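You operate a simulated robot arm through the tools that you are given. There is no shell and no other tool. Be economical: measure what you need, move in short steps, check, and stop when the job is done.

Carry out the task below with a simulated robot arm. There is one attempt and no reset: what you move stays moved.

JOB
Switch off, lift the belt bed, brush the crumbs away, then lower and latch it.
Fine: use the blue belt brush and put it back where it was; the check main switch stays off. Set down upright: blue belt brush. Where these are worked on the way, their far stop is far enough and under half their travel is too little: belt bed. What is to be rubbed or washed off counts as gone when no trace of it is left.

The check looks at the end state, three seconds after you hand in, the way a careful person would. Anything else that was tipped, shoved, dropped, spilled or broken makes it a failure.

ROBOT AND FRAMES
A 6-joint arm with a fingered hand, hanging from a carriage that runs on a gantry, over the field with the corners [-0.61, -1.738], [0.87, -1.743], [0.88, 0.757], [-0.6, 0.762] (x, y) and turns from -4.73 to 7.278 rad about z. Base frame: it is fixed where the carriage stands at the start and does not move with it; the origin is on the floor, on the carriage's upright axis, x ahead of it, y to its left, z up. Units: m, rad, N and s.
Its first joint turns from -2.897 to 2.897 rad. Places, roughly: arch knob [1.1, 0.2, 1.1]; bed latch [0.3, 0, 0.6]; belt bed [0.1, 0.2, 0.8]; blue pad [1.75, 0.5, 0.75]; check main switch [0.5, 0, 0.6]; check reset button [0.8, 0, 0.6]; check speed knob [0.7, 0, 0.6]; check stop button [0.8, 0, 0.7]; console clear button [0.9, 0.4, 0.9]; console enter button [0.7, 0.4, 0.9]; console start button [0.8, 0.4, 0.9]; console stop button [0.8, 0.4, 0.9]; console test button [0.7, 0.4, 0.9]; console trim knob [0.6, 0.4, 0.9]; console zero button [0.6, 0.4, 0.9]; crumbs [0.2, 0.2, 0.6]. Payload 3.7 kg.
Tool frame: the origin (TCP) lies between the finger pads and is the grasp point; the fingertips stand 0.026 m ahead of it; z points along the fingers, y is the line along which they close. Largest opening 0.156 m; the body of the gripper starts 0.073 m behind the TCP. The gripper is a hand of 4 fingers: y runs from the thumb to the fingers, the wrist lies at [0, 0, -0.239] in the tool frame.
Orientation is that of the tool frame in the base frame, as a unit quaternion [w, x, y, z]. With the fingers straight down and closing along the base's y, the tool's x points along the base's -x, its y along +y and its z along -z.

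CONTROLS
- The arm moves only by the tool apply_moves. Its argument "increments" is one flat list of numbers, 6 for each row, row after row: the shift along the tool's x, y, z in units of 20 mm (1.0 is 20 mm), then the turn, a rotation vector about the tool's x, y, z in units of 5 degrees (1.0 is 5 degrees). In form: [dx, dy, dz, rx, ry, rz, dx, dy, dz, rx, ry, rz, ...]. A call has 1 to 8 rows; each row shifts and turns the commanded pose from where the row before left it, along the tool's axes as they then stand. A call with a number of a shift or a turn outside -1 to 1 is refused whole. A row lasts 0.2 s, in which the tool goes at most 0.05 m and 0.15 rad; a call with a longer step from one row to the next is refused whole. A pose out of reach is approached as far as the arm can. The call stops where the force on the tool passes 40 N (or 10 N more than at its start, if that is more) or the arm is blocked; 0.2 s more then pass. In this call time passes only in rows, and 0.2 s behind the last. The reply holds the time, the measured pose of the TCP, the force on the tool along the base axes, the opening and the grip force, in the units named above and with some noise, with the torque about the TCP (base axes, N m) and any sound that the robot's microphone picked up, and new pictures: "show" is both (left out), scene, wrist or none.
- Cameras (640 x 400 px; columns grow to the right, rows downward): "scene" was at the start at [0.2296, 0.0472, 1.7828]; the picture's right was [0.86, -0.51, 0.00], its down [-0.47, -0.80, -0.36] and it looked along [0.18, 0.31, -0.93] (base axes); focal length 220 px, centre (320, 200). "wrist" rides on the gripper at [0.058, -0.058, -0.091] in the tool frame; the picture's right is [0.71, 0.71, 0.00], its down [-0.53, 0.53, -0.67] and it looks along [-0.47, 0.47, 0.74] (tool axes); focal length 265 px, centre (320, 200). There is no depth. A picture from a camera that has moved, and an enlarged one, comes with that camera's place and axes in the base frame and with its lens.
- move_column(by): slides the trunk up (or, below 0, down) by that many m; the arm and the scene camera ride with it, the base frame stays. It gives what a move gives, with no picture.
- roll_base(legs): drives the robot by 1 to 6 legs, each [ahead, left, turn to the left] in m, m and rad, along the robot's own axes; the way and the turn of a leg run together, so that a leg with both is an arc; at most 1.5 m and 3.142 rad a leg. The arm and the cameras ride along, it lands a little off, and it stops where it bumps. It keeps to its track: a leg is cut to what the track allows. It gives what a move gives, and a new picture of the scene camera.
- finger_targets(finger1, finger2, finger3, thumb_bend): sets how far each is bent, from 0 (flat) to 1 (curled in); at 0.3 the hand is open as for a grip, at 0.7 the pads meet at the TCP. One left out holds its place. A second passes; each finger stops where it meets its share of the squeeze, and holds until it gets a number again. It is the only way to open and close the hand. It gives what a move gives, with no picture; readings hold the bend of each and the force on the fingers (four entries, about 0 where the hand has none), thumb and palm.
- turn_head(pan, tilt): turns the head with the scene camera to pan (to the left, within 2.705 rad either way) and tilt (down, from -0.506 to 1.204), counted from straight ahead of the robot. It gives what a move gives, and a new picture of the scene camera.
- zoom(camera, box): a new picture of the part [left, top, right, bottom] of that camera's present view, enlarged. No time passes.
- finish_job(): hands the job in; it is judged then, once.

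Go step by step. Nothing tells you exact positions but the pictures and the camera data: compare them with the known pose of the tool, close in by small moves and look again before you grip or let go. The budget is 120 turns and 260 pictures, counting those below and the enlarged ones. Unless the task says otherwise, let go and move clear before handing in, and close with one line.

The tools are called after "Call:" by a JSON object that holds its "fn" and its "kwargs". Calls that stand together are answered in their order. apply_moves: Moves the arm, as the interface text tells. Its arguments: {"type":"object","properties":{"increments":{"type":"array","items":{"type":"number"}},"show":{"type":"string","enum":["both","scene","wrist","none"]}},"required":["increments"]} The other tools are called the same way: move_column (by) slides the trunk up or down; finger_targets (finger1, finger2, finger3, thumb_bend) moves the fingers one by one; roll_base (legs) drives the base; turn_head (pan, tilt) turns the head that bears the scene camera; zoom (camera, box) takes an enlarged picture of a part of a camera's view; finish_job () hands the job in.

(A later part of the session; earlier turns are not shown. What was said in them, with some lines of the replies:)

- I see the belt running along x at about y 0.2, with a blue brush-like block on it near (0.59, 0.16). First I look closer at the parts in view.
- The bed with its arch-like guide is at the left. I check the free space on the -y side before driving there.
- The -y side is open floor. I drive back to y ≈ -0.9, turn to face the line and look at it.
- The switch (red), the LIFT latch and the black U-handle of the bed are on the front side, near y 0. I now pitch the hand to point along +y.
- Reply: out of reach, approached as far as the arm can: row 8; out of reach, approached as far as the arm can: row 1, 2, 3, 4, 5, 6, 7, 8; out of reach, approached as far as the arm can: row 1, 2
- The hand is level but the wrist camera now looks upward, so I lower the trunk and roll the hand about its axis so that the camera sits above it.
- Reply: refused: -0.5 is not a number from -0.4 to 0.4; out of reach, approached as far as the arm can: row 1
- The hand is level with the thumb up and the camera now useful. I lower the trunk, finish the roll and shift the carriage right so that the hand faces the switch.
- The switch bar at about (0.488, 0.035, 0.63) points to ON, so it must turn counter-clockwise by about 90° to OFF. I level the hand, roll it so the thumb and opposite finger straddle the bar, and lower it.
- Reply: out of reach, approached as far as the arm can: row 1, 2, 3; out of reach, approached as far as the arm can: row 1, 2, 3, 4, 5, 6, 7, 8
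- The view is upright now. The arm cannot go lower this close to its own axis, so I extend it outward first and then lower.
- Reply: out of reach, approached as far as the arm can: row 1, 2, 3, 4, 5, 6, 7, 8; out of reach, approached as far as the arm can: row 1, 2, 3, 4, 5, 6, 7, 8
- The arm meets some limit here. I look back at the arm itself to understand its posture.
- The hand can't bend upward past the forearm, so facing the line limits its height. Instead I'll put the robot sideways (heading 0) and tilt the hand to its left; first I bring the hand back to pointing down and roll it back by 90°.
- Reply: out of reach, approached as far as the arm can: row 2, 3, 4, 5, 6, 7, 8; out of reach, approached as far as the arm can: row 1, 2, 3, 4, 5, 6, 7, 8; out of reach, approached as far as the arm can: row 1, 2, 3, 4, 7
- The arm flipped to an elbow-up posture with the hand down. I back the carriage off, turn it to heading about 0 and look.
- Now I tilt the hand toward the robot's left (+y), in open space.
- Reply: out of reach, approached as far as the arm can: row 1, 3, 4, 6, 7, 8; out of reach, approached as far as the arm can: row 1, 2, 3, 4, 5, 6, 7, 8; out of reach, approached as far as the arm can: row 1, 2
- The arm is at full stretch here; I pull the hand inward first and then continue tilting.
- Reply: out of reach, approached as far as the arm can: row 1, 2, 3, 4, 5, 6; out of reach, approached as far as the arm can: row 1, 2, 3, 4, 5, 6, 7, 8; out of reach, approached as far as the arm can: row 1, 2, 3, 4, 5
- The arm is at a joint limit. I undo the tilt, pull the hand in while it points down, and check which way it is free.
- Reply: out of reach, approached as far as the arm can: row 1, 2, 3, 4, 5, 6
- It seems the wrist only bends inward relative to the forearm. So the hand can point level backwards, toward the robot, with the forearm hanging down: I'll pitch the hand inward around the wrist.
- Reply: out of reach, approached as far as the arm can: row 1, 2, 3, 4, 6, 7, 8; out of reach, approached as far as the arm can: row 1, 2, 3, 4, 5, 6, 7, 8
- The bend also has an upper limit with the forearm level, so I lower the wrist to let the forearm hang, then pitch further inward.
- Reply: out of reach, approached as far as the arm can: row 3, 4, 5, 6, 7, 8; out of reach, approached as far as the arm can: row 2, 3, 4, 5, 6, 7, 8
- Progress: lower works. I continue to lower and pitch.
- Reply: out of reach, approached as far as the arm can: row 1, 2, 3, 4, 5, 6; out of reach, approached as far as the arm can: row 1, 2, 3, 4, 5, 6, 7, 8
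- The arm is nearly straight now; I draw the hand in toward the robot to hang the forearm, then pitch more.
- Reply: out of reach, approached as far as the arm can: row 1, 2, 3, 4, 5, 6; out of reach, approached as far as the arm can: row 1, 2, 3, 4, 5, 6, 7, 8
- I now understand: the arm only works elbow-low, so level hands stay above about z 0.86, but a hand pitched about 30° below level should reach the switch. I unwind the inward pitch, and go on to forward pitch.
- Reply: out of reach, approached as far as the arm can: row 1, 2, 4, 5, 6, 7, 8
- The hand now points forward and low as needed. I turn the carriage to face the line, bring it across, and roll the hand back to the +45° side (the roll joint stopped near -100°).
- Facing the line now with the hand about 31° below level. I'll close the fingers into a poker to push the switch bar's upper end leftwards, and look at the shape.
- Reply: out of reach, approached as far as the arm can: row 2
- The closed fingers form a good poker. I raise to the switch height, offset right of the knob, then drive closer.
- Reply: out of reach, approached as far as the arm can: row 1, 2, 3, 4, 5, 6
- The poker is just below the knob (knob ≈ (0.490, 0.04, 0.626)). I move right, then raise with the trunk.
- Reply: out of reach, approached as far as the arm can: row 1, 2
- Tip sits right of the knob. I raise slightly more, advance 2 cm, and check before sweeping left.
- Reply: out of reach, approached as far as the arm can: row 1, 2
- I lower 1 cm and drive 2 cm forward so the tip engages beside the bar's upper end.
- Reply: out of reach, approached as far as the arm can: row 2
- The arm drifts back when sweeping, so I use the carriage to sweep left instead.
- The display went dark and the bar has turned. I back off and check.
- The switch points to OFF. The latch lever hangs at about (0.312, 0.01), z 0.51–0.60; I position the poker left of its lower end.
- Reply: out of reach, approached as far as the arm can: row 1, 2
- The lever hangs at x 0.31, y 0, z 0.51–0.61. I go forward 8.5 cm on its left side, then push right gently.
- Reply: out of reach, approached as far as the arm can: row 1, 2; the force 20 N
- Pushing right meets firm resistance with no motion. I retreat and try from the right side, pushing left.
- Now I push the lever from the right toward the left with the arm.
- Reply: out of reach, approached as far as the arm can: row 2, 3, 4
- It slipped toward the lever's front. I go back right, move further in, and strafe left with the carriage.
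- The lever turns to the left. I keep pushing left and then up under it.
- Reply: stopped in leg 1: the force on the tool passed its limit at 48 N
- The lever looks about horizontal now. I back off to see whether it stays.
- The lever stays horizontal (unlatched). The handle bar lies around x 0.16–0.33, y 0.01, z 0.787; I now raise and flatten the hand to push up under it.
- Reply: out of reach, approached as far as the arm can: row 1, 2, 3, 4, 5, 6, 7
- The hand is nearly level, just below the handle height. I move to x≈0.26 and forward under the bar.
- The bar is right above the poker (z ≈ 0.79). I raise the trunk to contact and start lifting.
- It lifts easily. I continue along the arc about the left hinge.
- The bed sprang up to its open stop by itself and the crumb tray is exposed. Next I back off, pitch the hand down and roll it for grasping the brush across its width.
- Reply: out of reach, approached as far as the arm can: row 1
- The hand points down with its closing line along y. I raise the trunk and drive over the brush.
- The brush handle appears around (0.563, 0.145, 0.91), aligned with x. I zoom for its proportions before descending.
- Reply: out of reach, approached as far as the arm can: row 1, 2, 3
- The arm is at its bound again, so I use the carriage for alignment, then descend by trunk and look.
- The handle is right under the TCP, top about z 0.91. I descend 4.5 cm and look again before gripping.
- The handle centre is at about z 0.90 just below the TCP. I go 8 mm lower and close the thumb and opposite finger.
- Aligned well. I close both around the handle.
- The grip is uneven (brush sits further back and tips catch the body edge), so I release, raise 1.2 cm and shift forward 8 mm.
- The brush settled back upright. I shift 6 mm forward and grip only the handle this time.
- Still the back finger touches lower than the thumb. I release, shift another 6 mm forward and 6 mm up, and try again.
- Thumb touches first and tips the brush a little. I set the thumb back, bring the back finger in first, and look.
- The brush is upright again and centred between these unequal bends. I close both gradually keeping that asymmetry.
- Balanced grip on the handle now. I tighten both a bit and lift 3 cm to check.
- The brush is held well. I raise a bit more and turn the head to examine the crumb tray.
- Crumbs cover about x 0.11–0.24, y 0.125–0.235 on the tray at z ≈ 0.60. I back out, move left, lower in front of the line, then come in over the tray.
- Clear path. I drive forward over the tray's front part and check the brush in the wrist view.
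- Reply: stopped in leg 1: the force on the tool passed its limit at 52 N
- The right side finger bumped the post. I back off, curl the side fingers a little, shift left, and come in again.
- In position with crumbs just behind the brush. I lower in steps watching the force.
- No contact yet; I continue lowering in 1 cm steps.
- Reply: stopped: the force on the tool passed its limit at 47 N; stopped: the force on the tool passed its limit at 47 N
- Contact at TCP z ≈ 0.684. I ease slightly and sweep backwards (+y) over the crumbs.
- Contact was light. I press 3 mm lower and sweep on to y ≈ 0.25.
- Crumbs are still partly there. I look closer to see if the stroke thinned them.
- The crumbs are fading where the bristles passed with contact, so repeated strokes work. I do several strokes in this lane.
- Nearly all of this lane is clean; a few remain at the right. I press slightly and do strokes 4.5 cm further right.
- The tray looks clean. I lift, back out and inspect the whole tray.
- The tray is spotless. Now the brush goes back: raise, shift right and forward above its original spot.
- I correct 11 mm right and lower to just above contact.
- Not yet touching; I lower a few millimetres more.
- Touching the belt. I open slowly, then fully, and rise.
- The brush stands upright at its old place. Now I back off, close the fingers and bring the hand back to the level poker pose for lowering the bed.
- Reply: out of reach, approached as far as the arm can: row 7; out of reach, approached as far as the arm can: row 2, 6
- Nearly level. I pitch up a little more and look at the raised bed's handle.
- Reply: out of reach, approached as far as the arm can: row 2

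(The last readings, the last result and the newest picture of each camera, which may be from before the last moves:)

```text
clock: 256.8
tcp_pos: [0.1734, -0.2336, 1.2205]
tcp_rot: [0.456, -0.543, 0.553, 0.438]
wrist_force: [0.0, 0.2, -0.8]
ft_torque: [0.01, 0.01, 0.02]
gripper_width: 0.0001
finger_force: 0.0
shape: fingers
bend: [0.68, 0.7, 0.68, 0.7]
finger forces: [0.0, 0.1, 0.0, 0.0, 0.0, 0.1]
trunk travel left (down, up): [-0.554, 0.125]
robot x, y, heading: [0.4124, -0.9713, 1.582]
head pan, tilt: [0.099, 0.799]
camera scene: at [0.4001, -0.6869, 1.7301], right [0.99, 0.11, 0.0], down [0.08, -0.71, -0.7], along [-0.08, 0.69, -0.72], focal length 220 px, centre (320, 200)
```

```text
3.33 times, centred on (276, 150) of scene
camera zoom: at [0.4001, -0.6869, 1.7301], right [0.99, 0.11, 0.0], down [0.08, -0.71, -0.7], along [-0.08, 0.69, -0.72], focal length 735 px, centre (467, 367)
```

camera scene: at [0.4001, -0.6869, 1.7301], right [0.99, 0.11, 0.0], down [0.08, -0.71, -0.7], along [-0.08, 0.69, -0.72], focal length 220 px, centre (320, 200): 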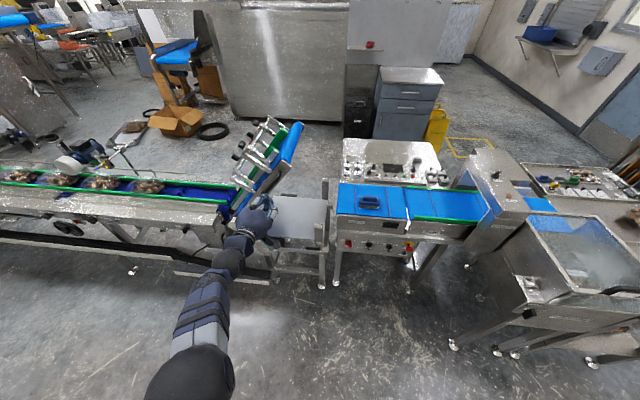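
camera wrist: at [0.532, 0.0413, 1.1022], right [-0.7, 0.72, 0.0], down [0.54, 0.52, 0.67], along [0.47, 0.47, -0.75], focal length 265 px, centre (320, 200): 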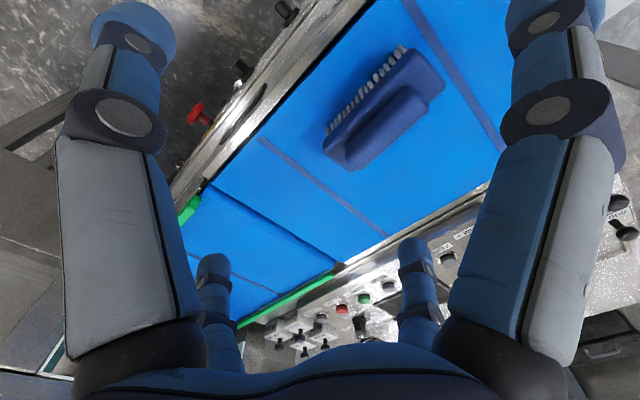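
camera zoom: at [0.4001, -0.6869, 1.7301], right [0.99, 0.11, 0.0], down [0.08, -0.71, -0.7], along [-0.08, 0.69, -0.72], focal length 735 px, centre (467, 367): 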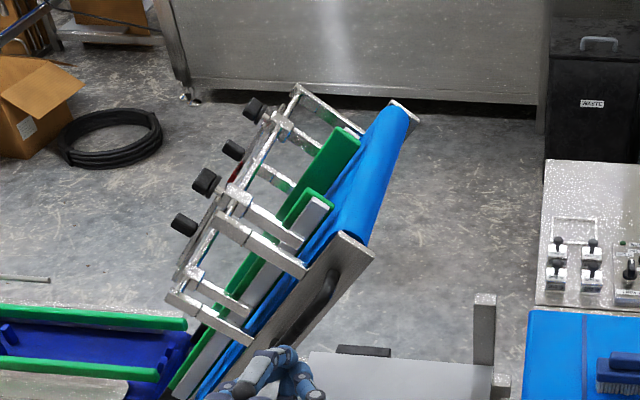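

The handle top end in the raised state is around (0.139, 0.03, 1.126). I bring the poker to the upper-left side of the bar.

Call:
{"fn": "roll_base", "kwargs": {"legs": [[0, 0.115, 0], [0.11, 0, 0]]}}

Call:
{"fn": "move_column", "kwargs": {"by": -0.125}}

Call:
{"fn": "zoom", "kwargs": {"camera": "scene", "box": [180, 100, 340, 200]}}

Call:
{"fn": "zoom", "kwargs": {"camera": "wrist", "box": [0, 0, 640, 400]}}

```text
clock: 258.8
tcp_pos: [0.0602, -0.1256, 1.2203]
tcp_rot: [0.458, -0.541, 0.555, 0.436]
wrist_force: [0.5, 0.3, 0.0]
ft_torque: [0.0, -0.04, 0.0]
gripper_width: 0.0
finger_force: 0.1
shape: fingers
bend: [0.68, 0.7, 0.68, 0.7]
finger forces: [0.0, 0.0, 0.1, 0.0, 0.0, 0.0]
trunk travel left (down, up): [-0.554, 0.125]
robot x, y, heading: [0.2979, -0.859, 1.578]
head pan, tilt: [0.099, 0.799]
camera scene: at [0.2859, -0.5804, 1.7301], right [0.99, 0.11, 0.0], down [0.08, -0.71, -0.7], along [-0.07, 0.69, -0.72], focal length 220 px, centre (320, 200)
```

scene: 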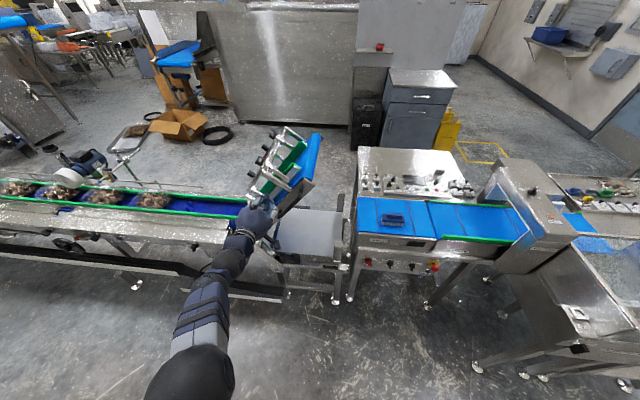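

```text
clock: 260.3
tcp_pos: [0.062, -0.125, 1.095]
tcp_rot: [0.456, -0.543, 0.553, 0.437]
wrist_force: [0.0, -0.1, 1.0]
ft_torque: [-0.03, 0.02, 0.01]
gripper_width: 0.0001
finger_force: 0.1
shape: fingers
bend: [0.68, 0.7, 0.68, 0.7]
finger forces: [0.0, 0.1, 0.1, 0.1, 0.0, 0.1]
trunk travel left (down, up): [-0.429, 0.25]
robot x, y, heading: [0.2954, -0.8598, 1.575]
head pan, tilt: [0.099, 0.799]
```

```text
4.00 times, centred on (260, 150) of scene
camera zoom: at [0.2859, -0.5803, 1.6051], right [0.99, 0.11, 0.0], down [0.08, -0.71, -0.7], along [-0.07, 0.69, -0.72], focal length 882 px, centre (560, 400)
```

zoom: 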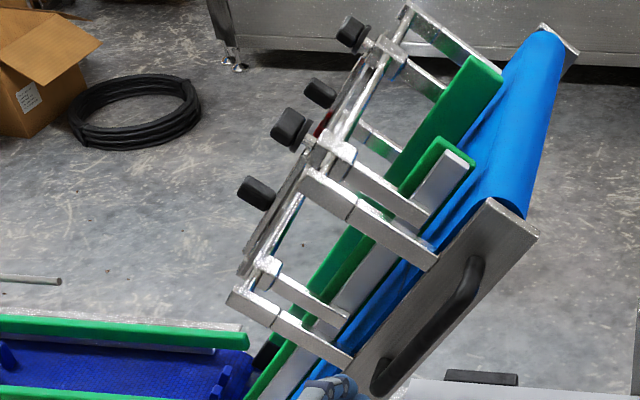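

```text
1.00 times, centred on (320, 200) of wrist (not enlarged: the box is as wide or as high as the picture)
camera zoom: at [0.1142, -0.2275, 1.0592], right [-0.7, -0.12, -0.7], down [-0.55, -0.53, 0.64], along [-0.45, 0.84, 0.31], focal length 265 px, centre (320, 200)
```

zoom: 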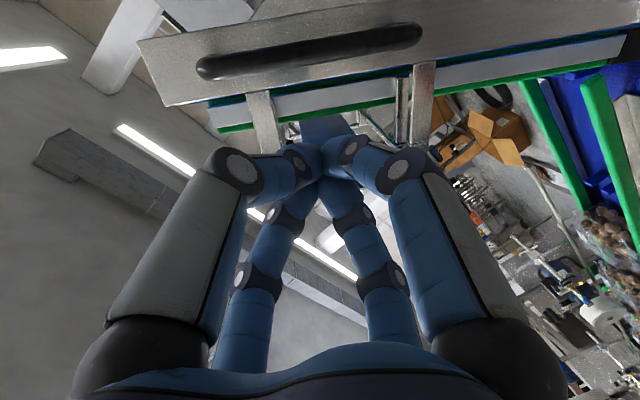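

The poker is about 5 cm up-left of the bar centre. I go forward to y ≈ 0 and begin pushing right/down along the arc.

Call:
{"fn": "roll_base", "kwargs": {"legs": [[0.128, 0, 0]]}}

Call:
{"fn": "zoom", "kwargs": {"camera": "wrist", "box": [0, 0, 640, 400]}}

Call:
{"fn": "roll_base", "kwargs": {"legs": [[0, -0.04, 0]]}}

Call:
{"fn": "move_column", "kwargs": {"by": -0.03}}

Call:
{"fn": "zoom", "kwargs": {"camera": "wrist", "box": [0, 0, 640, 400]}}

```text
clock: 261.6
tcp_pos: [0.0596, 0.0014, 1.0955]
tcp_rot: [0.457, -0.542, 0.554, 0.436]
wrist_force: [-0.3, 0.1, 0.1]
ft_torque: [0.0, -0.03, 0.0]
gripper_width: 0.0
finger_force: 0.0
shape: fingers
bend: [0.68, 0.7, 0.68, 0.7]
finger forces: [0.0, 0.0, 0.0, 0.0, 0.0, 0.0]
trunk travel left (down, up): [-0.429, 0.25]
robot x, y, heading: [0.2944, -0.7296, 1.577]
head pan, tilt: [0.099, 0.799]
camera scene: at [0.285, -0.4529, 1.6051], right [0.99, 0.11, 0.0], down [0.08, -0.71, -0.7], along [-0.07, 0.69, -0.72], focal length 220 px, centre (320, 200)
```

scene: 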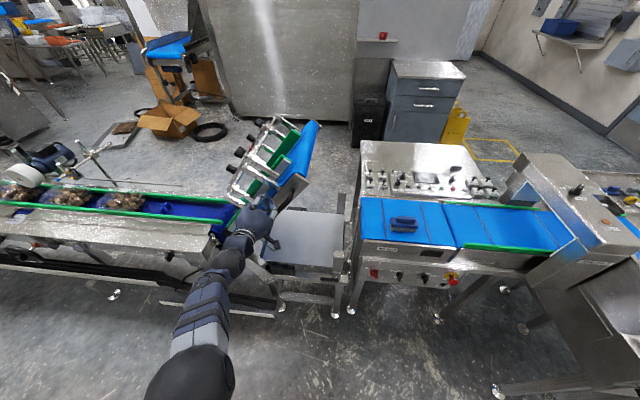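

```text
1.00 times, centred on (320, 200) of wrist (not enlarged: the box is as wide or as high as the picture)
camera zoom: at [0.1134, -0.1001, 1.059], right [-0.7, -0.12, -0.7], down [-0.55, -0.53, 0.64], along [-0.45, 0.84, 0.31], focal length 265 px, centre (320, 200)
```

zoom: 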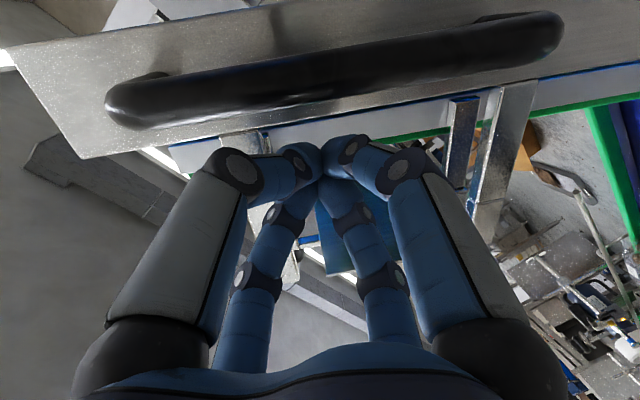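

```text
clock: 262.5
tcp_pos: [0.0938, 0.0022, 1.0974]
tcp_rot: [0.455, -0.543, 0.552, 0.44]
wrist_force: [-11.4, -9.5, 5.4]
ft_torque: [-0.06, 0.09, -0.02]
gripper_width: 0.0001
finger_force: 10.8
shape: fingers
bend: [0.69, 0.68, 0.68, 0.71]
finger forces: [10.2, 0.0, 0.0, 0.2, 11.7, 0.1]
trunk travel left (down, up): [-0.429, 0.25]
robot x, y, heading: [0.3333, -0.7297, 1.58]
head pan, tilt: [0.099, 0.799]
camera scene: at [0.3228, -0.4532, 1.605], right [0.99, 0.11, 0.0], down [0.08, -0.71, -0.7], along [-0.08, 0.69, -0.72], focal length 220 px, centre (320, 200)
```

scene: 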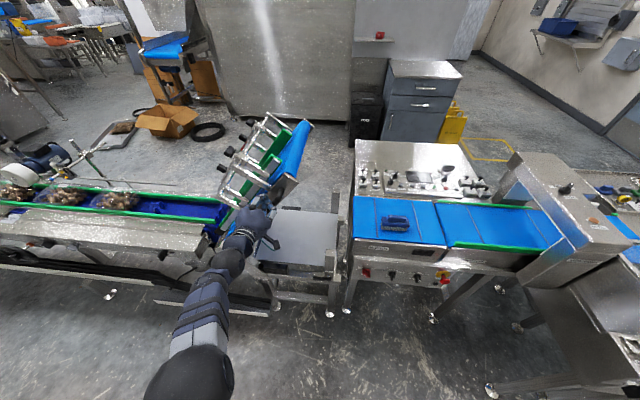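

```text
clock: 263.2
tcp_pos: [0.0937, 0.0018, 1.067]
tcp_rot: [0.455, -0.543, 0.553, 0.439]
wrist_force: [-6.6, -7.8, 8.9]
ft_torque: [-0.12, 0.01, -0.01]
gripper_width: 0.0
finger_force: 8.0
shape: fingers
bend: [0.69, 0.69, 0.68, 0.71]
finger forces: [7.5, 0.0, 0.0, 0.0, 8.6, 0.0]
trunk travel left (down, up): [-0.399, 0.28]
robot x, y, heading: [0.3331, -0.7326, 1.584]
head pan, tilt: [0.099, 0.799]
```

```text
1.00 times, centred on (320, 200) of wrist (not enlarged: the box is as wide or as high as the picture)
camera zoom: at [0.149, -0.1003, 1.0294], right [-0.7, -0.12, -0.7], down [-0.55, -0.54, 0.64], along [-0.45, 0.84, 0.31], focal length 265 px, centre (320, 200)
```

zoom: 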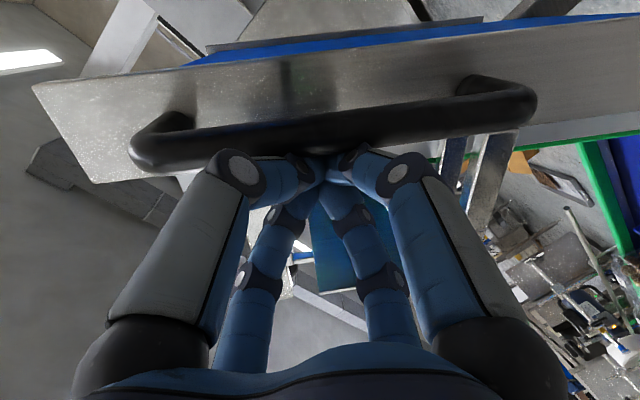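

The bed is coming down. I nudge in slightly and continue along the arc in small alternating moves.

Call:
{"fn": "roll_base", "kwargs": {"legs": [[0.008, -0.03, 0]]}}

Call:
{"fn": "move_column", "kwargs": {"by": -0.025}}

Call:
{"fn": "roll_base", "kwargs": {"legs": [[0, -0.03, 0]]}}

Call:
{"fn": "move_column", "kwargs": {"by": -0.03}}

Call:
{"fn": "zoom", "kwargs": {"camera": "wrist", "box": [0, 0, 640, 400]}}

```text
clock: 264.1
tcp_pos: [0.1251, 0.0115, 1.0699]
tcp_rot: [0.457, -0.541, 0.551, 0.441]
wrist_force: [-5.1, -2.8, 10.6]
ft_torque: [-0.06, -0.07, -0.1]
gripper_width: 0.0002
finger_force: 5.6
shape: fingers
bend: [0.7, 0.68, 0.68, 0.7]
finger forces: [5.5, 0.1, 0.0, 0.0, 5.2, 0.0]
trunk travel left (down, up): [-0.399, 0.28]
robot x, y, heading: [0.3641, -0.7267, 1.576]
head pan, tilt: [0.099, 0.799]
camera scene: at [0.3534, -0.4441, 1.5754], right [0.99, 0.11, 0.0], down [0.08, -0.71, -0.7], along [-0.08, 0.69, -0.72], focal length 220 px, centre (320, 200)
```

scene: 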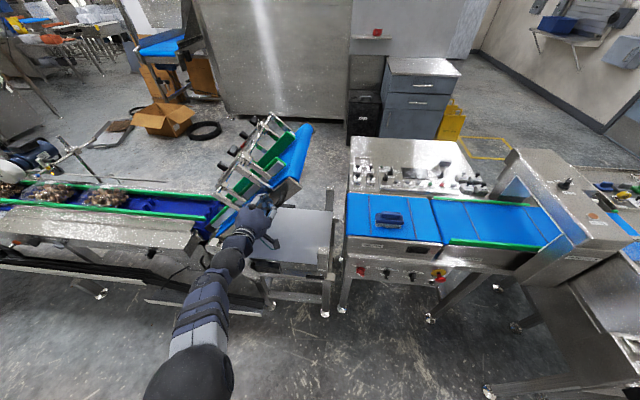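

```text
clock: 264.8
tcp_pos: [0.1248, 0.0107, 1.0429]
tcp_rot: [0.457, -0.541, 0.552, 0.44]
wrist_force: [-4.8, -2.3, 6.0]
ft_torque: [-0.11, 0.1, -0.01]
gripper_width: 0.0006
finger_force: 3.5
shape: fingers
bend: [0.7, 0.68, 0.68, 0.7]
finger forces: [7.2, 0.0, 0.1, 0.0, 0.1, 0.0]
trunk travel left (down, up): [-0.374, 0.305]
robot x, y, heading: [0.3613, -0.7232, 1.579]
head pan, tilt: [0.099, 0.799]
```

```text
clock: 265.6
tcp_pos: [0.1538, 0.0128, 1.0451]
tcp_rot: [0.457, -0.541, 0.551, 0.442]
wrist_force: [-3.9, -4.3, 6.4]
ft_torque: [-0.15, 0.06, -0.04]
gripper_width: 0.0
finger_force: 4.0
shape: fingers
bend: [0.7, 0.68, 0.68, 0.7]
finger forces: [8.2, 0.0, 0.0, 0.1, 0.0, 0.1]
trunk travel left (down, up): [-0.374, 0.305]
robot x, y, heading: [0.3906, -0.7233, 1.58]
head pan, tilt: [0.099, 0.799]
camera scene: at [0.3829, -0.4441, 1.5502], right [0.99, 0.11, 0.0], down [0.08, -0.71, -0.7], along [-0.08, 0.69, -0.72], focal length 220 px, centre (320, 200)
```

scene: 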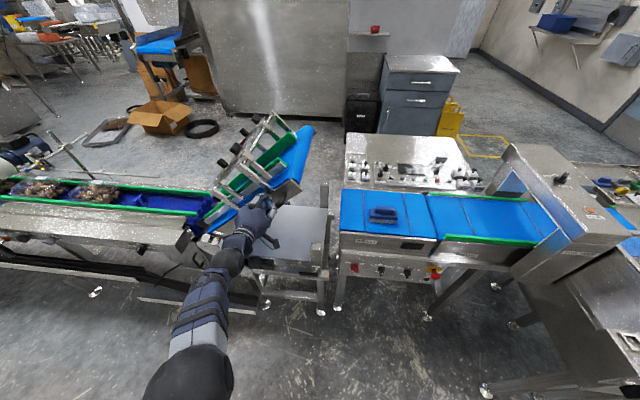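

```text
clock: 266.4
tcp_pos: [0.1544, 0.0121, 1.0146]
tcp_rot: [0.457, -0.541, 0.552, 0.44]
wrist_force: [-1.9, -1.5, 1.9]
ft_torque: [-0.08, 0.06, 0.0]
gripper_width: 0.0
finger_force: 1.6
shape: fingers
bend: [0.7, 0.68, 0.68, 0.7]
finger forces: [3.5, 0.0, 0.0, 0.0, 0.0, 0.2]
trunk travel left (down, up): [-0.344, 0.335]
robot x, y, heading: [0.3923, -0.7252, 1.575]
head pan, tilt: [0.099, 0.799]
```

```text
1.00 times, centred on (320, 200) of wrist (not enlarged: the box is as wide or as high as the picture)
camera zoom: at [0.209, -0.0903, 0.9768], right [-0.7, -0.12, -0.7], down [-0.55, -0.54, 0.64], along [-0.45, 0.83, 0.32], focal length 265 px, centre (320, 200)
```

zoom: 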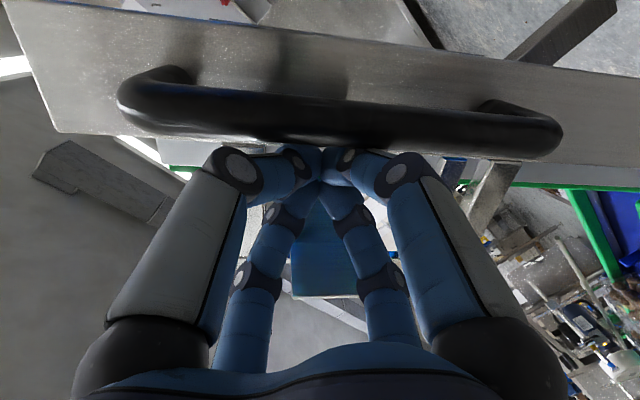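

Going well. I continue along the arc.

Call:
{"fn": "roll_base", "kwargs": {"legs": [[0, -0.03, 0]]}}

Call:
{"fn": "move_column", "kwargs": {"by": -0.035}}

Call:
{"fn": "roll_base", "kwargs": {"legs": [[0, -0.028, 0]]}}

Call:
{"fn": "move_column", "kwargs": {"by": -0.035}}

Call:
{"fn": "zoom", "kwargs": {"camera": "wrist", "box": [0, 0, 640, 400]}}

Call:
{"fn": "zoom", "kwargs": {"camera": "scene", "box": [180, 100, 372, 220]}}

```text
clock: 267.2
tcp_pos: [0.1858, 0.0123, 1.0155]
tcp_rot: [0.457, -0.541, 0.551, 0.441]
wrist_force: [0.5, 0.2, -0.1]
ft_torque: [0.0, -0.03, -0.01]
gripper_width: 0.0
finger_force: 0.1
shape: fingers
bend: [0.7, 0.68, 0.68, 0.7]
finger forces: [0.0, 0.0, 0.0, 0.0, 0.1, 0.1]
trunk travel left (down, up): [-0.344, 0.335]
robot x, y, heading: [0.4258, -0.7248, 1.581]
head pan, tilt: [0.099, 0.799]
camera scene: at [0.4138, -0.4439, 1.52], right [0.99, 0.11, 0.0], down [0.08, -0.71, -0.7], along [-0.07, 0.69, -0.72], focal length 220 px, centre (320, 200)
```

scene: 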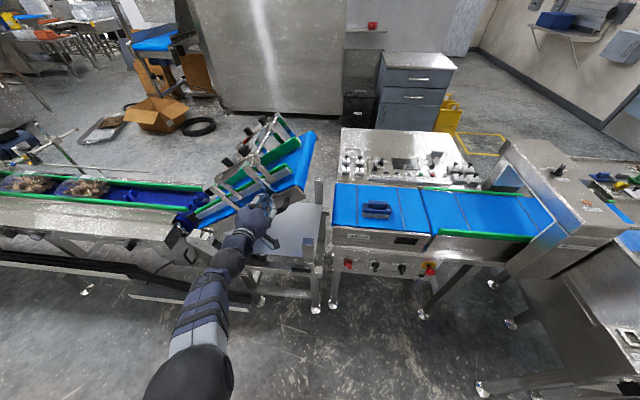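

```text
clock: 268.0
tcp_pos: [0.1856, 0.0127, 0.9781]
tcp_rot: [0.458, -0.541, 0.552, 0.44]
wrist_force: [0.8, -0.4, 0.9]
ft_torque: [0.0, 0.0, 0.01]
gripper_width: 0.0
finger_force: 0.0
shape: fingers
bend: [0.7, 0.68, 0.68, 0.7]
finger forces: [0.1, 0.0, 0.1, 0.0, 0.0, 0.0]
trunk travel left (down, up): [-0.309, 0.37]
robot x, y, heading: [0.4231, -0.7214, 1.578]
head pan, tilt: [0.099, 0.799]
```

```text
clock: 268.8
tcp_pos: [0.2134, 0.0117, 0.9794]
tcp_rot: [0.458, -0.541, 0.552, 0.44]
wrist_force: [-0.1, -0.1, 0.1]
ft_torque: [-0.02, 0.02, 0.03]
gripper_width: 0.0
finger_force: 0.1
shape: fingers
bend: [0.7, 0.68, 0.68, 0.7]
finger forces: [0.1, 0.1, 0.0, 0.0, 0.0, 0.1]
trunk travel left (down, up): [-0.309, 0.37]
robot x, y, heading: [0.4498, -0.7215, 1.575]
head pan, tilt: [0.099, 0.799]
camera scene: at [0.4415, -0.4437, 1.4851], right [0.99, 0.11, 0.0], down [0.08, -0.71, -0.7], along [-0.07, 0.69, -0.72], focal length 220 px, centre (320, 200)
```

scene: 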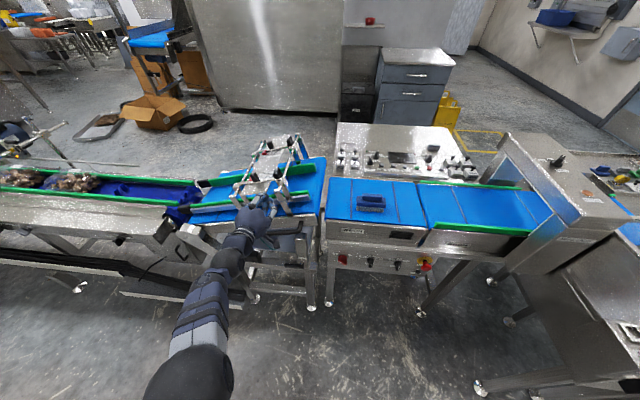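

```text
clock: 269.6
tcp_pos: [0.2131, 0.0122, 0.944]
tcp_rot: [0.458, -0.541, 0.551, 0.441]
wrist_force: [0.1, -0.1, -0.4]
ft_torque: [0.0, 0.01, 0.01]
gripper_width: 0.0
finger_force: 0.1
shape: fingers
bend: [0.7, 0.68, 0.68, 0.7]
finger forces: [0.1, 0.1, 0.1, 0.0, 0.0, 0.1]
trunk travel left (down, up): [-0.274, 0.405]
robot x, y, heading: [0.454, -0.7234, 1.576]
head pan, tilt: [0.099, 0.799]
```

```text
1.00 times, centred on (320, 200) of wrist (not enlarged: the box is as wide or as high as the picture)
camera zoom: at [0.2678, -0.0896, 0.907], right [-0.7, -0.12, -0.7], down [-0.55, -0.54, 0.64], along [-0.45, 0.83, 0.32], focal length 265 px, centre (320, 200)
```

zoom: 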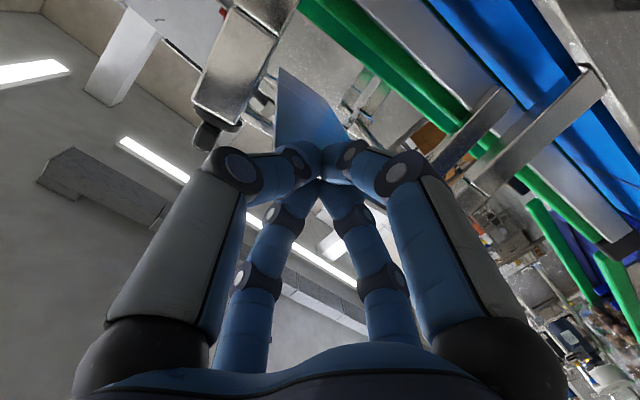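

```text
3.33 times, centred on (276, 160) of scene
camera zoom: at [0.4414, -0.4436, 1.4501], right [0.99, 0.11, 0.0], down [0.08, -0.71, -0.7], along [-0.07, 0.69, -0.72], focal length 735 px, centre (467, 333)
```

zoom: 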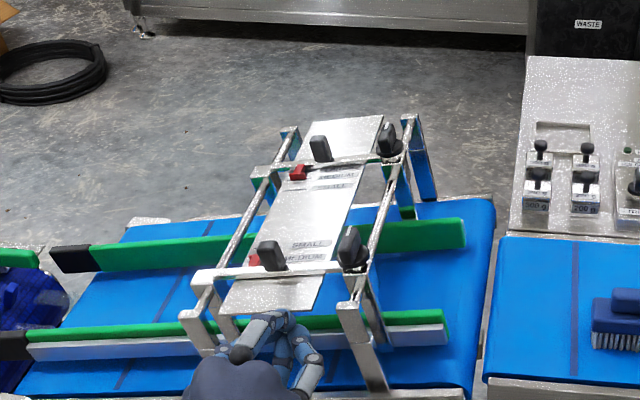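

The bed fell closed by itself. I withdraw straight back and check it and the latch.

Call:
{"fn": "roll_base", "kwargs": {"legs": [[-0.25, 0, 0]]}}

Call:
{"fn": "zoom", "kwargs": {"camera": "scene", "box": [180, 110, 340, 210]}}

Call:
{"fn": "zoom", "kwargs": {"camera": "scene", "box": [240, 160, 336, 220]}}

```text
clock: 271.4
tcp_pos: [0.2116, -0.2352, 0.9445]
tcp_rot: [0.457, -0.541, 0.55, 0.442]
wrist_force: [-0.5, 0.1, -1.1]
ft_torque: [0.0, -0.03, 0.01]
gripper_width: 0.0
finger_force: 0.1
shape: fingers
bend: [0.7, 0.68, 0.68, 0.7]
finger forces: [0.0, 0.1, 0.0, 0.1, 0.0, 0.1]
trunk travel left (down, up): [-0.274, 0.405]
robot x, y, heading: [0.455, -0.9691, 1.582]
head pan, tilt: [0.099, 0.799]
camera scene: at [0.4422, -0.6901, 1.45], right [0.99, 0.11, 0.0], down [0.08, -0.71, -0.7], along [-0.08, 0.69, -0.72], focal length 220 px, centre (320, 200)
```

scene: 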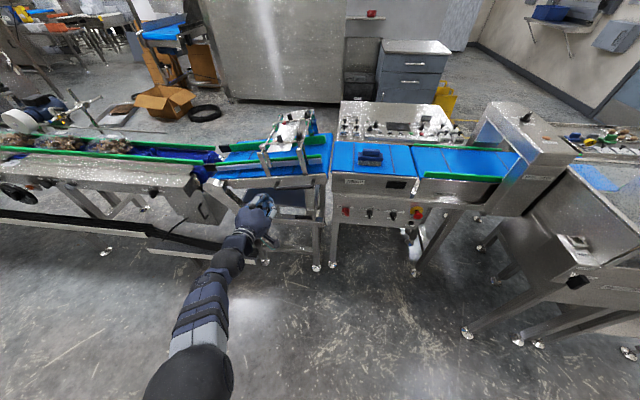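

```text
4.00 times, centred on (260, 160) of scene
camera zoom: at [0.4422, -0.6901, 1.45], right [0.99, 0.11, 0.0], down [0.08, -0.71, -0.7], along [-0.08, 0.69, -0.72], focal length 882 px, centre (560, 360)
```

zoom: 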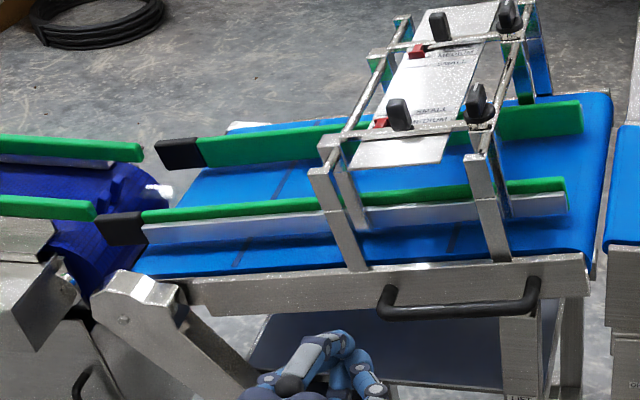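

```text
6.67 times, centred on (288, 190) of scene
camera zoom: at [0.4422, -0.6901, 1.45], right [0.99, 0.11, 0.0], down [0.08, -0.71, -0.7], along [-0.08, 0.69, -0.72], focal length 1470 px, centre (533, 267)
```

zoom: 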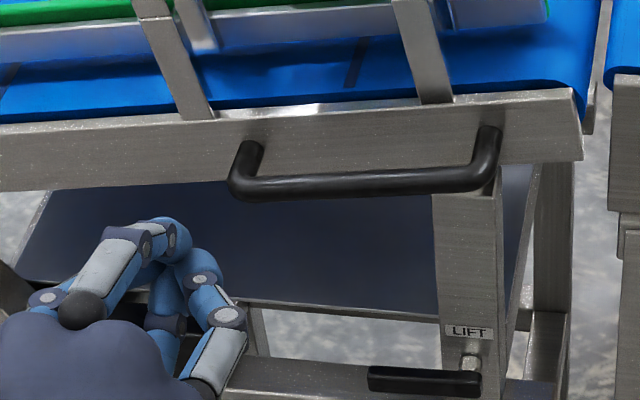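

The bed is closed. The latch lever is horizontal to the left; I pitch the hand back down ~20° and lower to push it back to vertical.

Call:
{"fn": "apply_moves", "kwargs": {"increments": [1, 0, 0, 0, 1, 0, 1, 0, 0, 0, 1, 0, 1, 0, 0, 0, 1, 0, 1, 0, 0, 0, 1, 0], "show": "none"}}

Call:
{"fn": "move_column", "kwargs": {"by": -0.17}}

Call:
{"fn": "zoom", "kwargs": {"camera": "scene", "box": [200, 140, 360, 240]}}

```text
clock: 272.4
tcp_pos: [0.211, -0.2618, 0.869]
tcp_rot: [0.353, -0.611, 0.621, 0.341]
wrist_force: [-0.3, -0.1, -0.3]
ft_torque: [0.02, 0.0, 0.02]
gripper_width: 0.0
finger_force: 0.0
shape: fingers
bend: [0.7, 0.68, 0.68, 0.7]
finger forces: [0.1, 0.1, 0.0, 0.0, 0.1, 0.0]
trunk travel left (down, up): [-0.274, 0.405]
robot x, y, heading: [0.4541, -0.9719, 1.584]
head pan, tilt: [0.099, 0.799]
```

```text
clock: 274.3
tcp_pos: [0.2106, -0.2618, 0.6986]
tcp_rot: [0.353, -0.611, 0.621, 0.342]
wrist_force: [-0.2, 0.2, 0.9]
ft_torque: [0.02, 0.02, -0.04]
gripper_width: 0.0003
finger_force: 0.1
shape: fingers
bend: [0.7, 0.68, 0.68, 0.7]
finger forces: [0.0, 0.0, 0.0, 0.1, 0.0, 0.0]
trunk travel left (down, up): [-0.104, 0.575]
robot x, y, heading: [0.4547, -0.9718, 1.582]
head pan, tilt: [0.099, 0.799]
```

```text
4.00 times, centred on (280, 190) of scene
camera zoom: at [0.4422, -0.6899, 1.2801], right [0.99, 0.11, 0.0], down [0.08, -0.71, -0.7], along [-0.08, 0.69, -0.72], focal length 882 px, centre (480, 240)
```

zoom: 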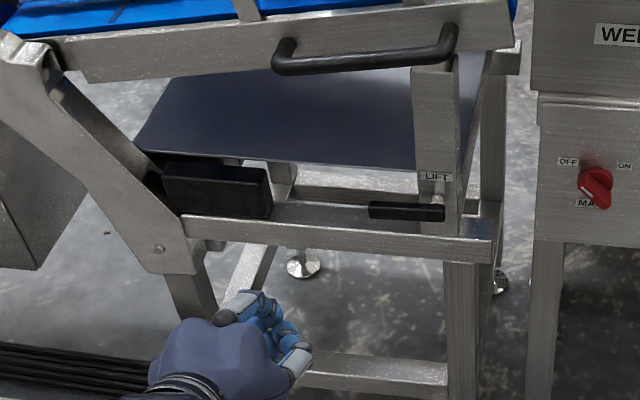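

Lever spans x 0.24–0.32 at z ≈ 0.60. I pitch two more steps, align at x≈0.255 and go forward above the lever.

Call:
{"fn": "apply_moves", "kwargs": {"increments": [1, 0, 0, 0, 1, 0, 1, 0, 0, 0, 1, 0], "show": "none"}}

Call:
{"fn": "move_column", "kwargs": {"by": 0.03}}

Call:
{"fn": "roll_base", "kwargs": {"legs": [[0, -0.042, 0], [0.27, 0, 0]]}}

Call:
{"fn": "zoom", "kwargs": {"camera": "scene", "box": [200, 160, 328, 240]}}

Call:
{"fn": "zoom", "kwargs": {"camera": "wrist", "box": [0, 0, 640, 400]}}

```text
clock: 274.9
tcp_pos: [0.2101, -0.285, 0.6652]
tcp_rot: [0.298, -0.638, 0.649, 0.287]
wrist_force: [0.8, -0.1, -0.6]
ft_torque: [-0.02, 0.01, -0.01]
gripper_width: 0.0001
finger_force: 0.0
shape: fingers
bend: [0.7, 0.68, 0.68, 0.7]
finger forces: [0.0, 0.0, 0.0, 0.0, 0.1, 0.0]
trunk travel left (down, up): [-0.104, 0.575]
robot x, y, heading: [0.453, -0.9674, 1.582]
head pan, tilt: [0.099, 0.799]
```

```text
clock: 275.7
tcp_pos: [0.2113, -0.2828, 0.6962]
tcp_rot: [0.298, -0.639, 0.649, 0.287]
wrist_force: [-0.1, 0.3, 0.0]
ft_torque: [0.02, 0.01, 0.02]
gripper_width: 0.0
finger_force: 0.1
shape: fingers
bend: [0.7, 0.68, 0.68, 0.7]
finger forces: [0.0, 0.0, 0.1, 0.1, 0.1, 0.0]
trunk travel left (down, up): [-0.134, 0.545]
robot x, y, heading: [0.4494, -0.9699, 1.587]
head pan, tilt: [0.099, 0.799]
```

```text
clock: 278.0
tcp_pos: [0.2495, -0.0182, 0.696]
tcp_rot: [0.298, -0.638, 0.65, 0.287]
wrist_force: [-0.7, 0.1, -0.1]
ft_torque: [-0.03, 0.04, -0.01]
gripper_width: 0.0
finger_force: 0.0
shape: fingers
bend: [0.7, 0.68, 0.68, 0.7]
finger forces: [0.0, 0.0, 0.0, 0.0, 0.1, 0.0]
trunk travel left (down, up): [-0.134, 0.545]
robot x, y, heading: [0.4892, -0.7068, 1.586]
head pan, tilt: [0.099, 0.799]
camera scene: at [0.4815, -0.4257, 1.3102], right [0.99, 0.11, 0.0], down [0.08, -0.71, -0.7], along [-0.08, 0.69, -0.72], focal length 220 px, centre (320, 200)
```

scene: 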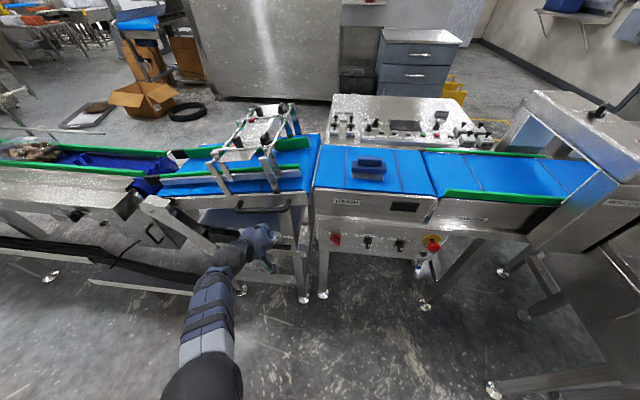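

```text
5.00 times, centred on (264, 200) of scene
camera zoom: at [0.4815, -0.4257, 1.3102], right [0.99, 0.11, 0.0], down [0.08, -0.71, -0.7], along [-0.08, 0.69, -0.72], focal length 1102 px, centre (600, 200)
```

zoom: 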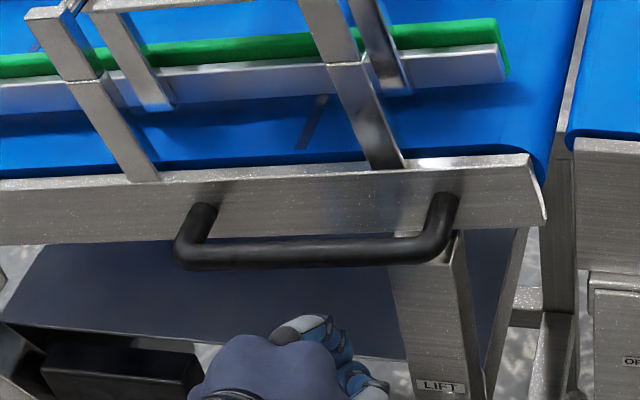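

```text
1.00 times, centred on (320, 200) of wrist (not enlarged: the box is as wide or as high as the picture)
camera zoom: at [0.3045, -0.1264, 0.7142], right [-0.71, -0.45, -0.54], down [-0.54, -0.15, 0.83], along [-0.45, 0.88, -0.14], focal length 265 px, centre (320, 200)
```

zoom: 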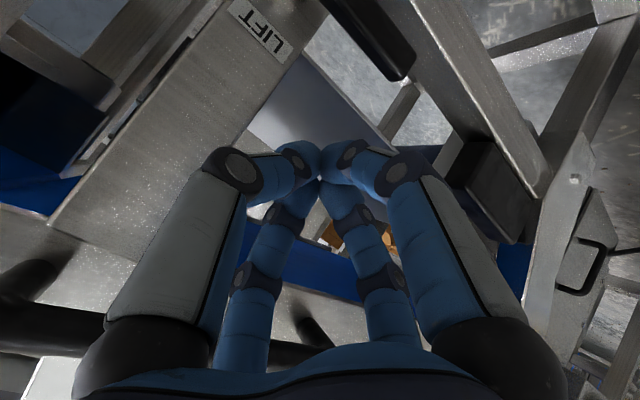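

The poker is above the lever. I lower to push it down, then sweep right below the pivot.

Call:
{"fn": "roll_base", "kwargs": {"legs": [[0.01, 0, 0]]}}

Call:
{"fn": "move_column", "kwargs": {"by": -0.1}}

Call:
{"fn": "zoom", "kwargs": {"camera": "scene", "box": [200, 180, 328, 260]}}

Call:
{"fn": "zoom", "kwargs": {"camera": "wrist", "box": [0, 0, 640, 400]}}

```text
clock: 278.8
tcp_pos: [0.2502, -0.0098, 0.6955]
tcp_rot: [0.299, -0.638, 0.65, 0.287]
wrist_force: [0.3, 0.6, 0.4]
ft_torque: [-0.01, -0.01, -0.04]
gripper_width: 0.0001
finger_force: 0.1
shape: fingers
bend: [0.7, 0.68, 0.68, 0.7]
finger forces: [0.0, 0.1, 0.0, 0.1, 0.0, 0.0]
trunk travel left (down, up): [-0.134, 0.545]
robot x, y, heading: [0.491, -0.6925, 1.578]
head pan, tilt: [0.099, 0.799]
camera scene: at [0.4814, -0.4159, 1.3102], right [0.99, 0.11, 0.0], down [0.08, -0.71, -0.7], along [-0.08, 0.69, -0.72], focal length 220 px, centre (320, 200)
```

scene: 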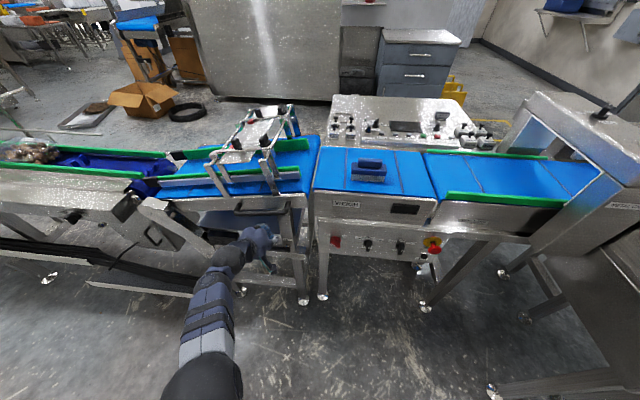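

```text
clock: 280.1
tcp_pos: [0.2499, -0.0098, 0.5942]
tcp_rot: [0.298, -0.638, 0.649, 0.287]
wrist_force: [0.3, -0.6, -0.3]
ft_torque: [0.01, -0.02, 0.01]
gripper_width: 0.0001
finger_force: 0.0
shape: fingers
bend: [0.7, 0.68, 0.68, 0.7]
finger forces: [0.0, 0.0, 0.0, 0.1, 0.0, 0.1]
trunk travel left (down, up): [-0.034, 0.645]
robot x, y, heading: [0.4917, -0.6938, 1.584]
head pan, tilt: [0.099, 0.799]
```

```text
5.00 times, centred on (264, 220) of scene
camera zoom: at [0.4815, -0.4163, 1.2101], right [0.99, 0.11, 0.0], down [0.08, -0.71, -0.7], along [-0.08, 0.69, -0.72], focal length 1102 px, centre (600, 100)
```

zoom: 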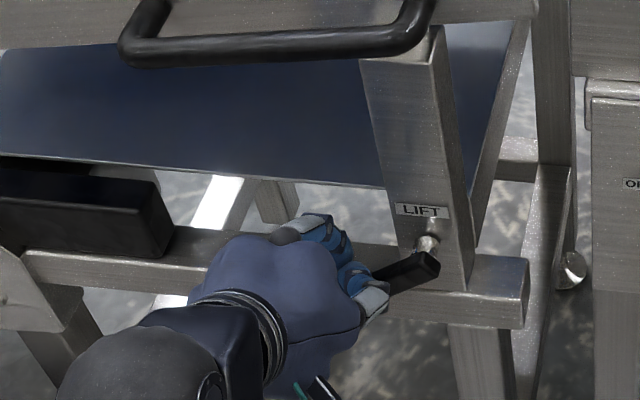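

```text
1.00 times, centred on (320, 200) of wrist (not enlarged: the box is as wide or as high as the picture)
camera zoom: at [0.3047, -0.1173, 0.6139], right [-0.71, -0.45, -0.54], down [-0.54, -0.14, 0.83], along [-0.45, 0.88, -0.14], focal length 265 px, centre (320, 200)
```

zoom: 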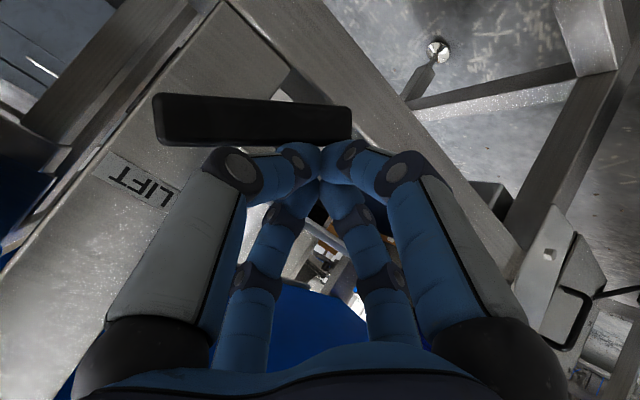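

The lever is turning down. I lower to the bottom and sweep right.

Call:
{"fn": "move_column", "kwargs": {"by": -0.03}}

Call:
{"fn": "roll_base", "kwargs": {"legs": [[0, -0.025, 0]]}}

Call:
{"fn": "zoom", "kwargs": {"camera": "scene", "box": [200, 180, 328, 260]}}

```text
clock: 280.9
tcp_pos: [0.2496, -0.0094, 0.5655]
tcp_rot: [0.299, -0.638, 0.65, 0.287]
wrist_force: [-0.9, -0.3, -0.4]
ft_torque: [0.01, -0.01, -0.01]
gripper_width: 0.0
finger_force: 0.1
shape: fingers
bend: [0.7, 0.68, 0.68, 0.7]
finger forces: [0.1, 0.1, 0.1, 0.1, 0.0, 0.0]
trunk travel left (down, up): [-0.004, 0.675]
robot x, y, heading: [0.4893, -0.6908, 1.581]
head pan, tilt: [0.099, 0.799]
```

```text
clock: 281.7
tcp_pos: [0.276, -0.0086, 0.5652]
tcp_rot: [0.298, -0.638, 0.65, 0.287]
wrist_force: [-0.7, -0.8, 0.3]
ft_torque: [0.0, 0.0, 0.0]
gripper_width: 0.0
finger_force: 0.1
shape: fingers
bend: [0.69, 0.69, 0.68, 0.7]
finger forces: [0.0, 0.1, 0.1, 0.0, 0.7, 0.0]
trunk travel left (down, up): [-0.004, 0.675]
robot x, y, heading: [0.5147, -0.6913, 1.581]
head pan, tilt: [0.099, 0.799]
camera scene: at [0.5068, -0.4161, 1.18], right [0.99, 0.11, 0.0], down [0.08, -0.71, -0.7], along [-0.08, 0.69, -0.72], focal length 220 px, centre (320, 200)
```

scene: 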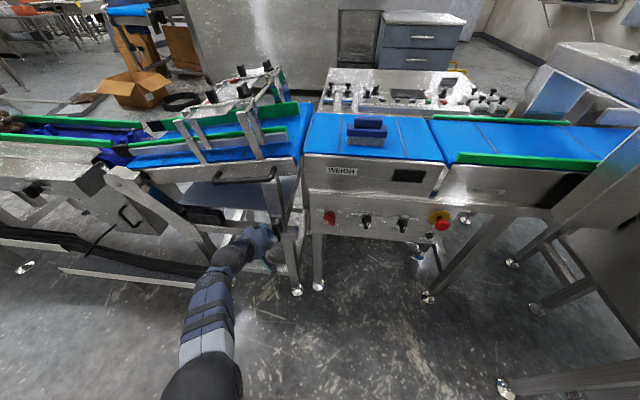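

```text
5.00 times, centred on (264, 220) of scene
camera zoom: at [0.5068, -0.4161, 1.18], right [0.99, 0.11, 0.0], down [0.08, -0.71, -0.7], along [-0.08, 0.69, -0.72], focal length 1102 px, centre (600, 100)
```

zoom: 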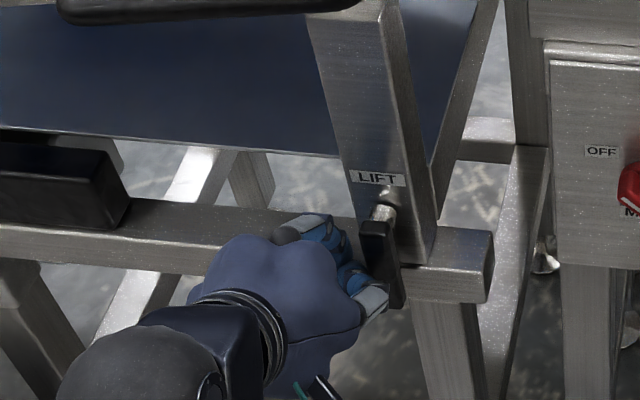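

The lever is back vertical. I press it lightly to its stop, then withdraw and verify.

Call:
{"fn": "roll_base", "kwargs": {"legs": [[0, -0.01, 0]]}}

Call:
{"fn": "roll_base", "kwargs": {"legs": [[0, 0.03, 0], [-0.3, 0, 0], [0, 0.3, 0]]}}

Call:
{"fn": "zoom", "kwargs": {"camera": "scene", "box": [310, 130, 470, 230]}}

Call:
{"fn": "zoom", "kwargs": {"camera": "scene", "box": [360, 150, 520, 250]}}

```text
clock: 282.4
tcp_pos: [0.2819, -0.0108, 0.5656]
tcp_rot: [0.297, -0.638, 0.65, 0.287]
wrist_force: [-6.3, -6.6, 0.8]
ft_torque: [-0.03, 0.0, -0.08]
gripper_width: 0.0001
finger_force: 6.4
shape: fingers
bend: [0.69, 0.68, 0.68, 0.71]
finger forces: [0.0, 0.1, 0.1, 0.0, 13.2, 0.0]
trunk travel left (down, up): [-0.004, 0.675]
robot x, y, heading: [0.5288, -0.6926, 1.582]
head pan, tilt: [0.099, 0.799]
camera scene: at [0.5148, -0.4171, 1.1798], right [0.99, 0.11, 0.0], down [0.08, -0.71, -0.7], along [-0.08, 0.69, -0.72], focal length 220 px, centre (320, 200)
```

scene: 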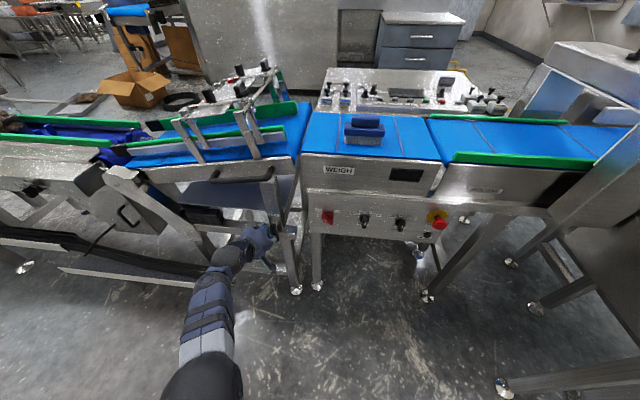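

```text
clock: 286.5
tcp_pos: [-0.0406, -0.3114, 0.5664]
tcp_rot: [0.299, -0.636, 0.651, 0.287]
wrist_force: [-0.7, 0.1, 0.0]
ft_torque: [-0.02, 0.0, -0.01]
gripper_width: 0.0
finger_force: 0.0
shape: fingers
bend: [0.69, 0.69, 0.68, 0.7]
finger forces: [0.0, 0.1, 0.0, 0.0, 0.0, 0.0]
trunk travel left (down, up): [-0.004, 0.675]
robot x, y, heading: [0.2002, -0.9964, 1.575]
head pan, tilt: [0.099, 0.799]
camera scene: at [0.1892, -0.7189, 1.1801], right [0.99, 0.11, 0.0], down [0.08, -0.71, -0.7], along [-0.07, 0.69, -0.72], focal length 220 px, centre (320, 200)
```

scene: 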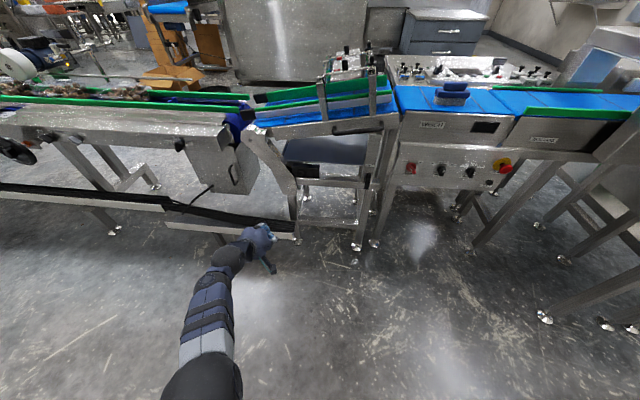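

```text
4.00 times, centred on (390, 180) of scene
camera zoom: at [0.1892, -0.7189, 1.1801], right [0.99, 0.11, 0.0], down [0.08, -0.71, -0.7], along [-0.07, 0.69, -0.72], focal length 882 px, centre (40, 280)
```

zoom: 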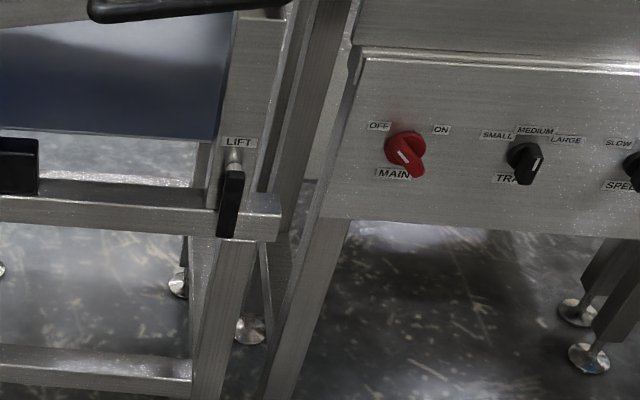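

```text
4.00 times, centred on (440, 200) of scene
camera zoom: at [0.1892, -0.7189, 1.1801], right [0.99, 0.11, 0.0], down [0.08, -0.71, -0.7], along [-0.07, 0.69, -0.72], focal length 882 px, centre (-160, 200)
```

zoom: 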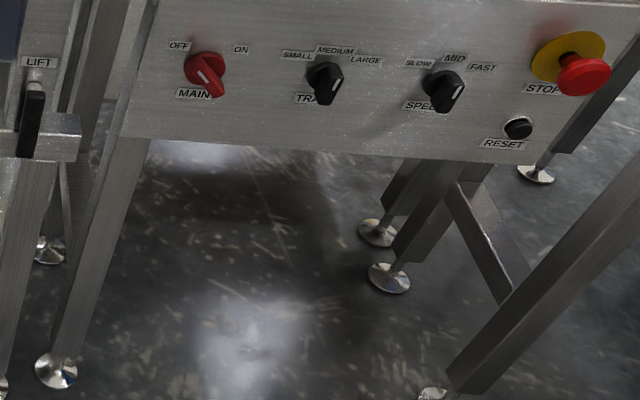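

The switch is at OFF, the latch lever is vertical over the closed bed, the tray is clean, and the brush stands upright in its place; the hand is clear.

Call:
{"fn": "finish_job", "kwargs": {}}

```text
The job is handed in.
```

The job is handed in: the main switch is off, the crumbs are brushed away with the blue brush, which stands upright within about a centimetre of where it was, and the belt bed is lowered and latched. The bed sprang up to its open stop during lifting and dropped the last part of the way when lowered; I saw no damage from either.
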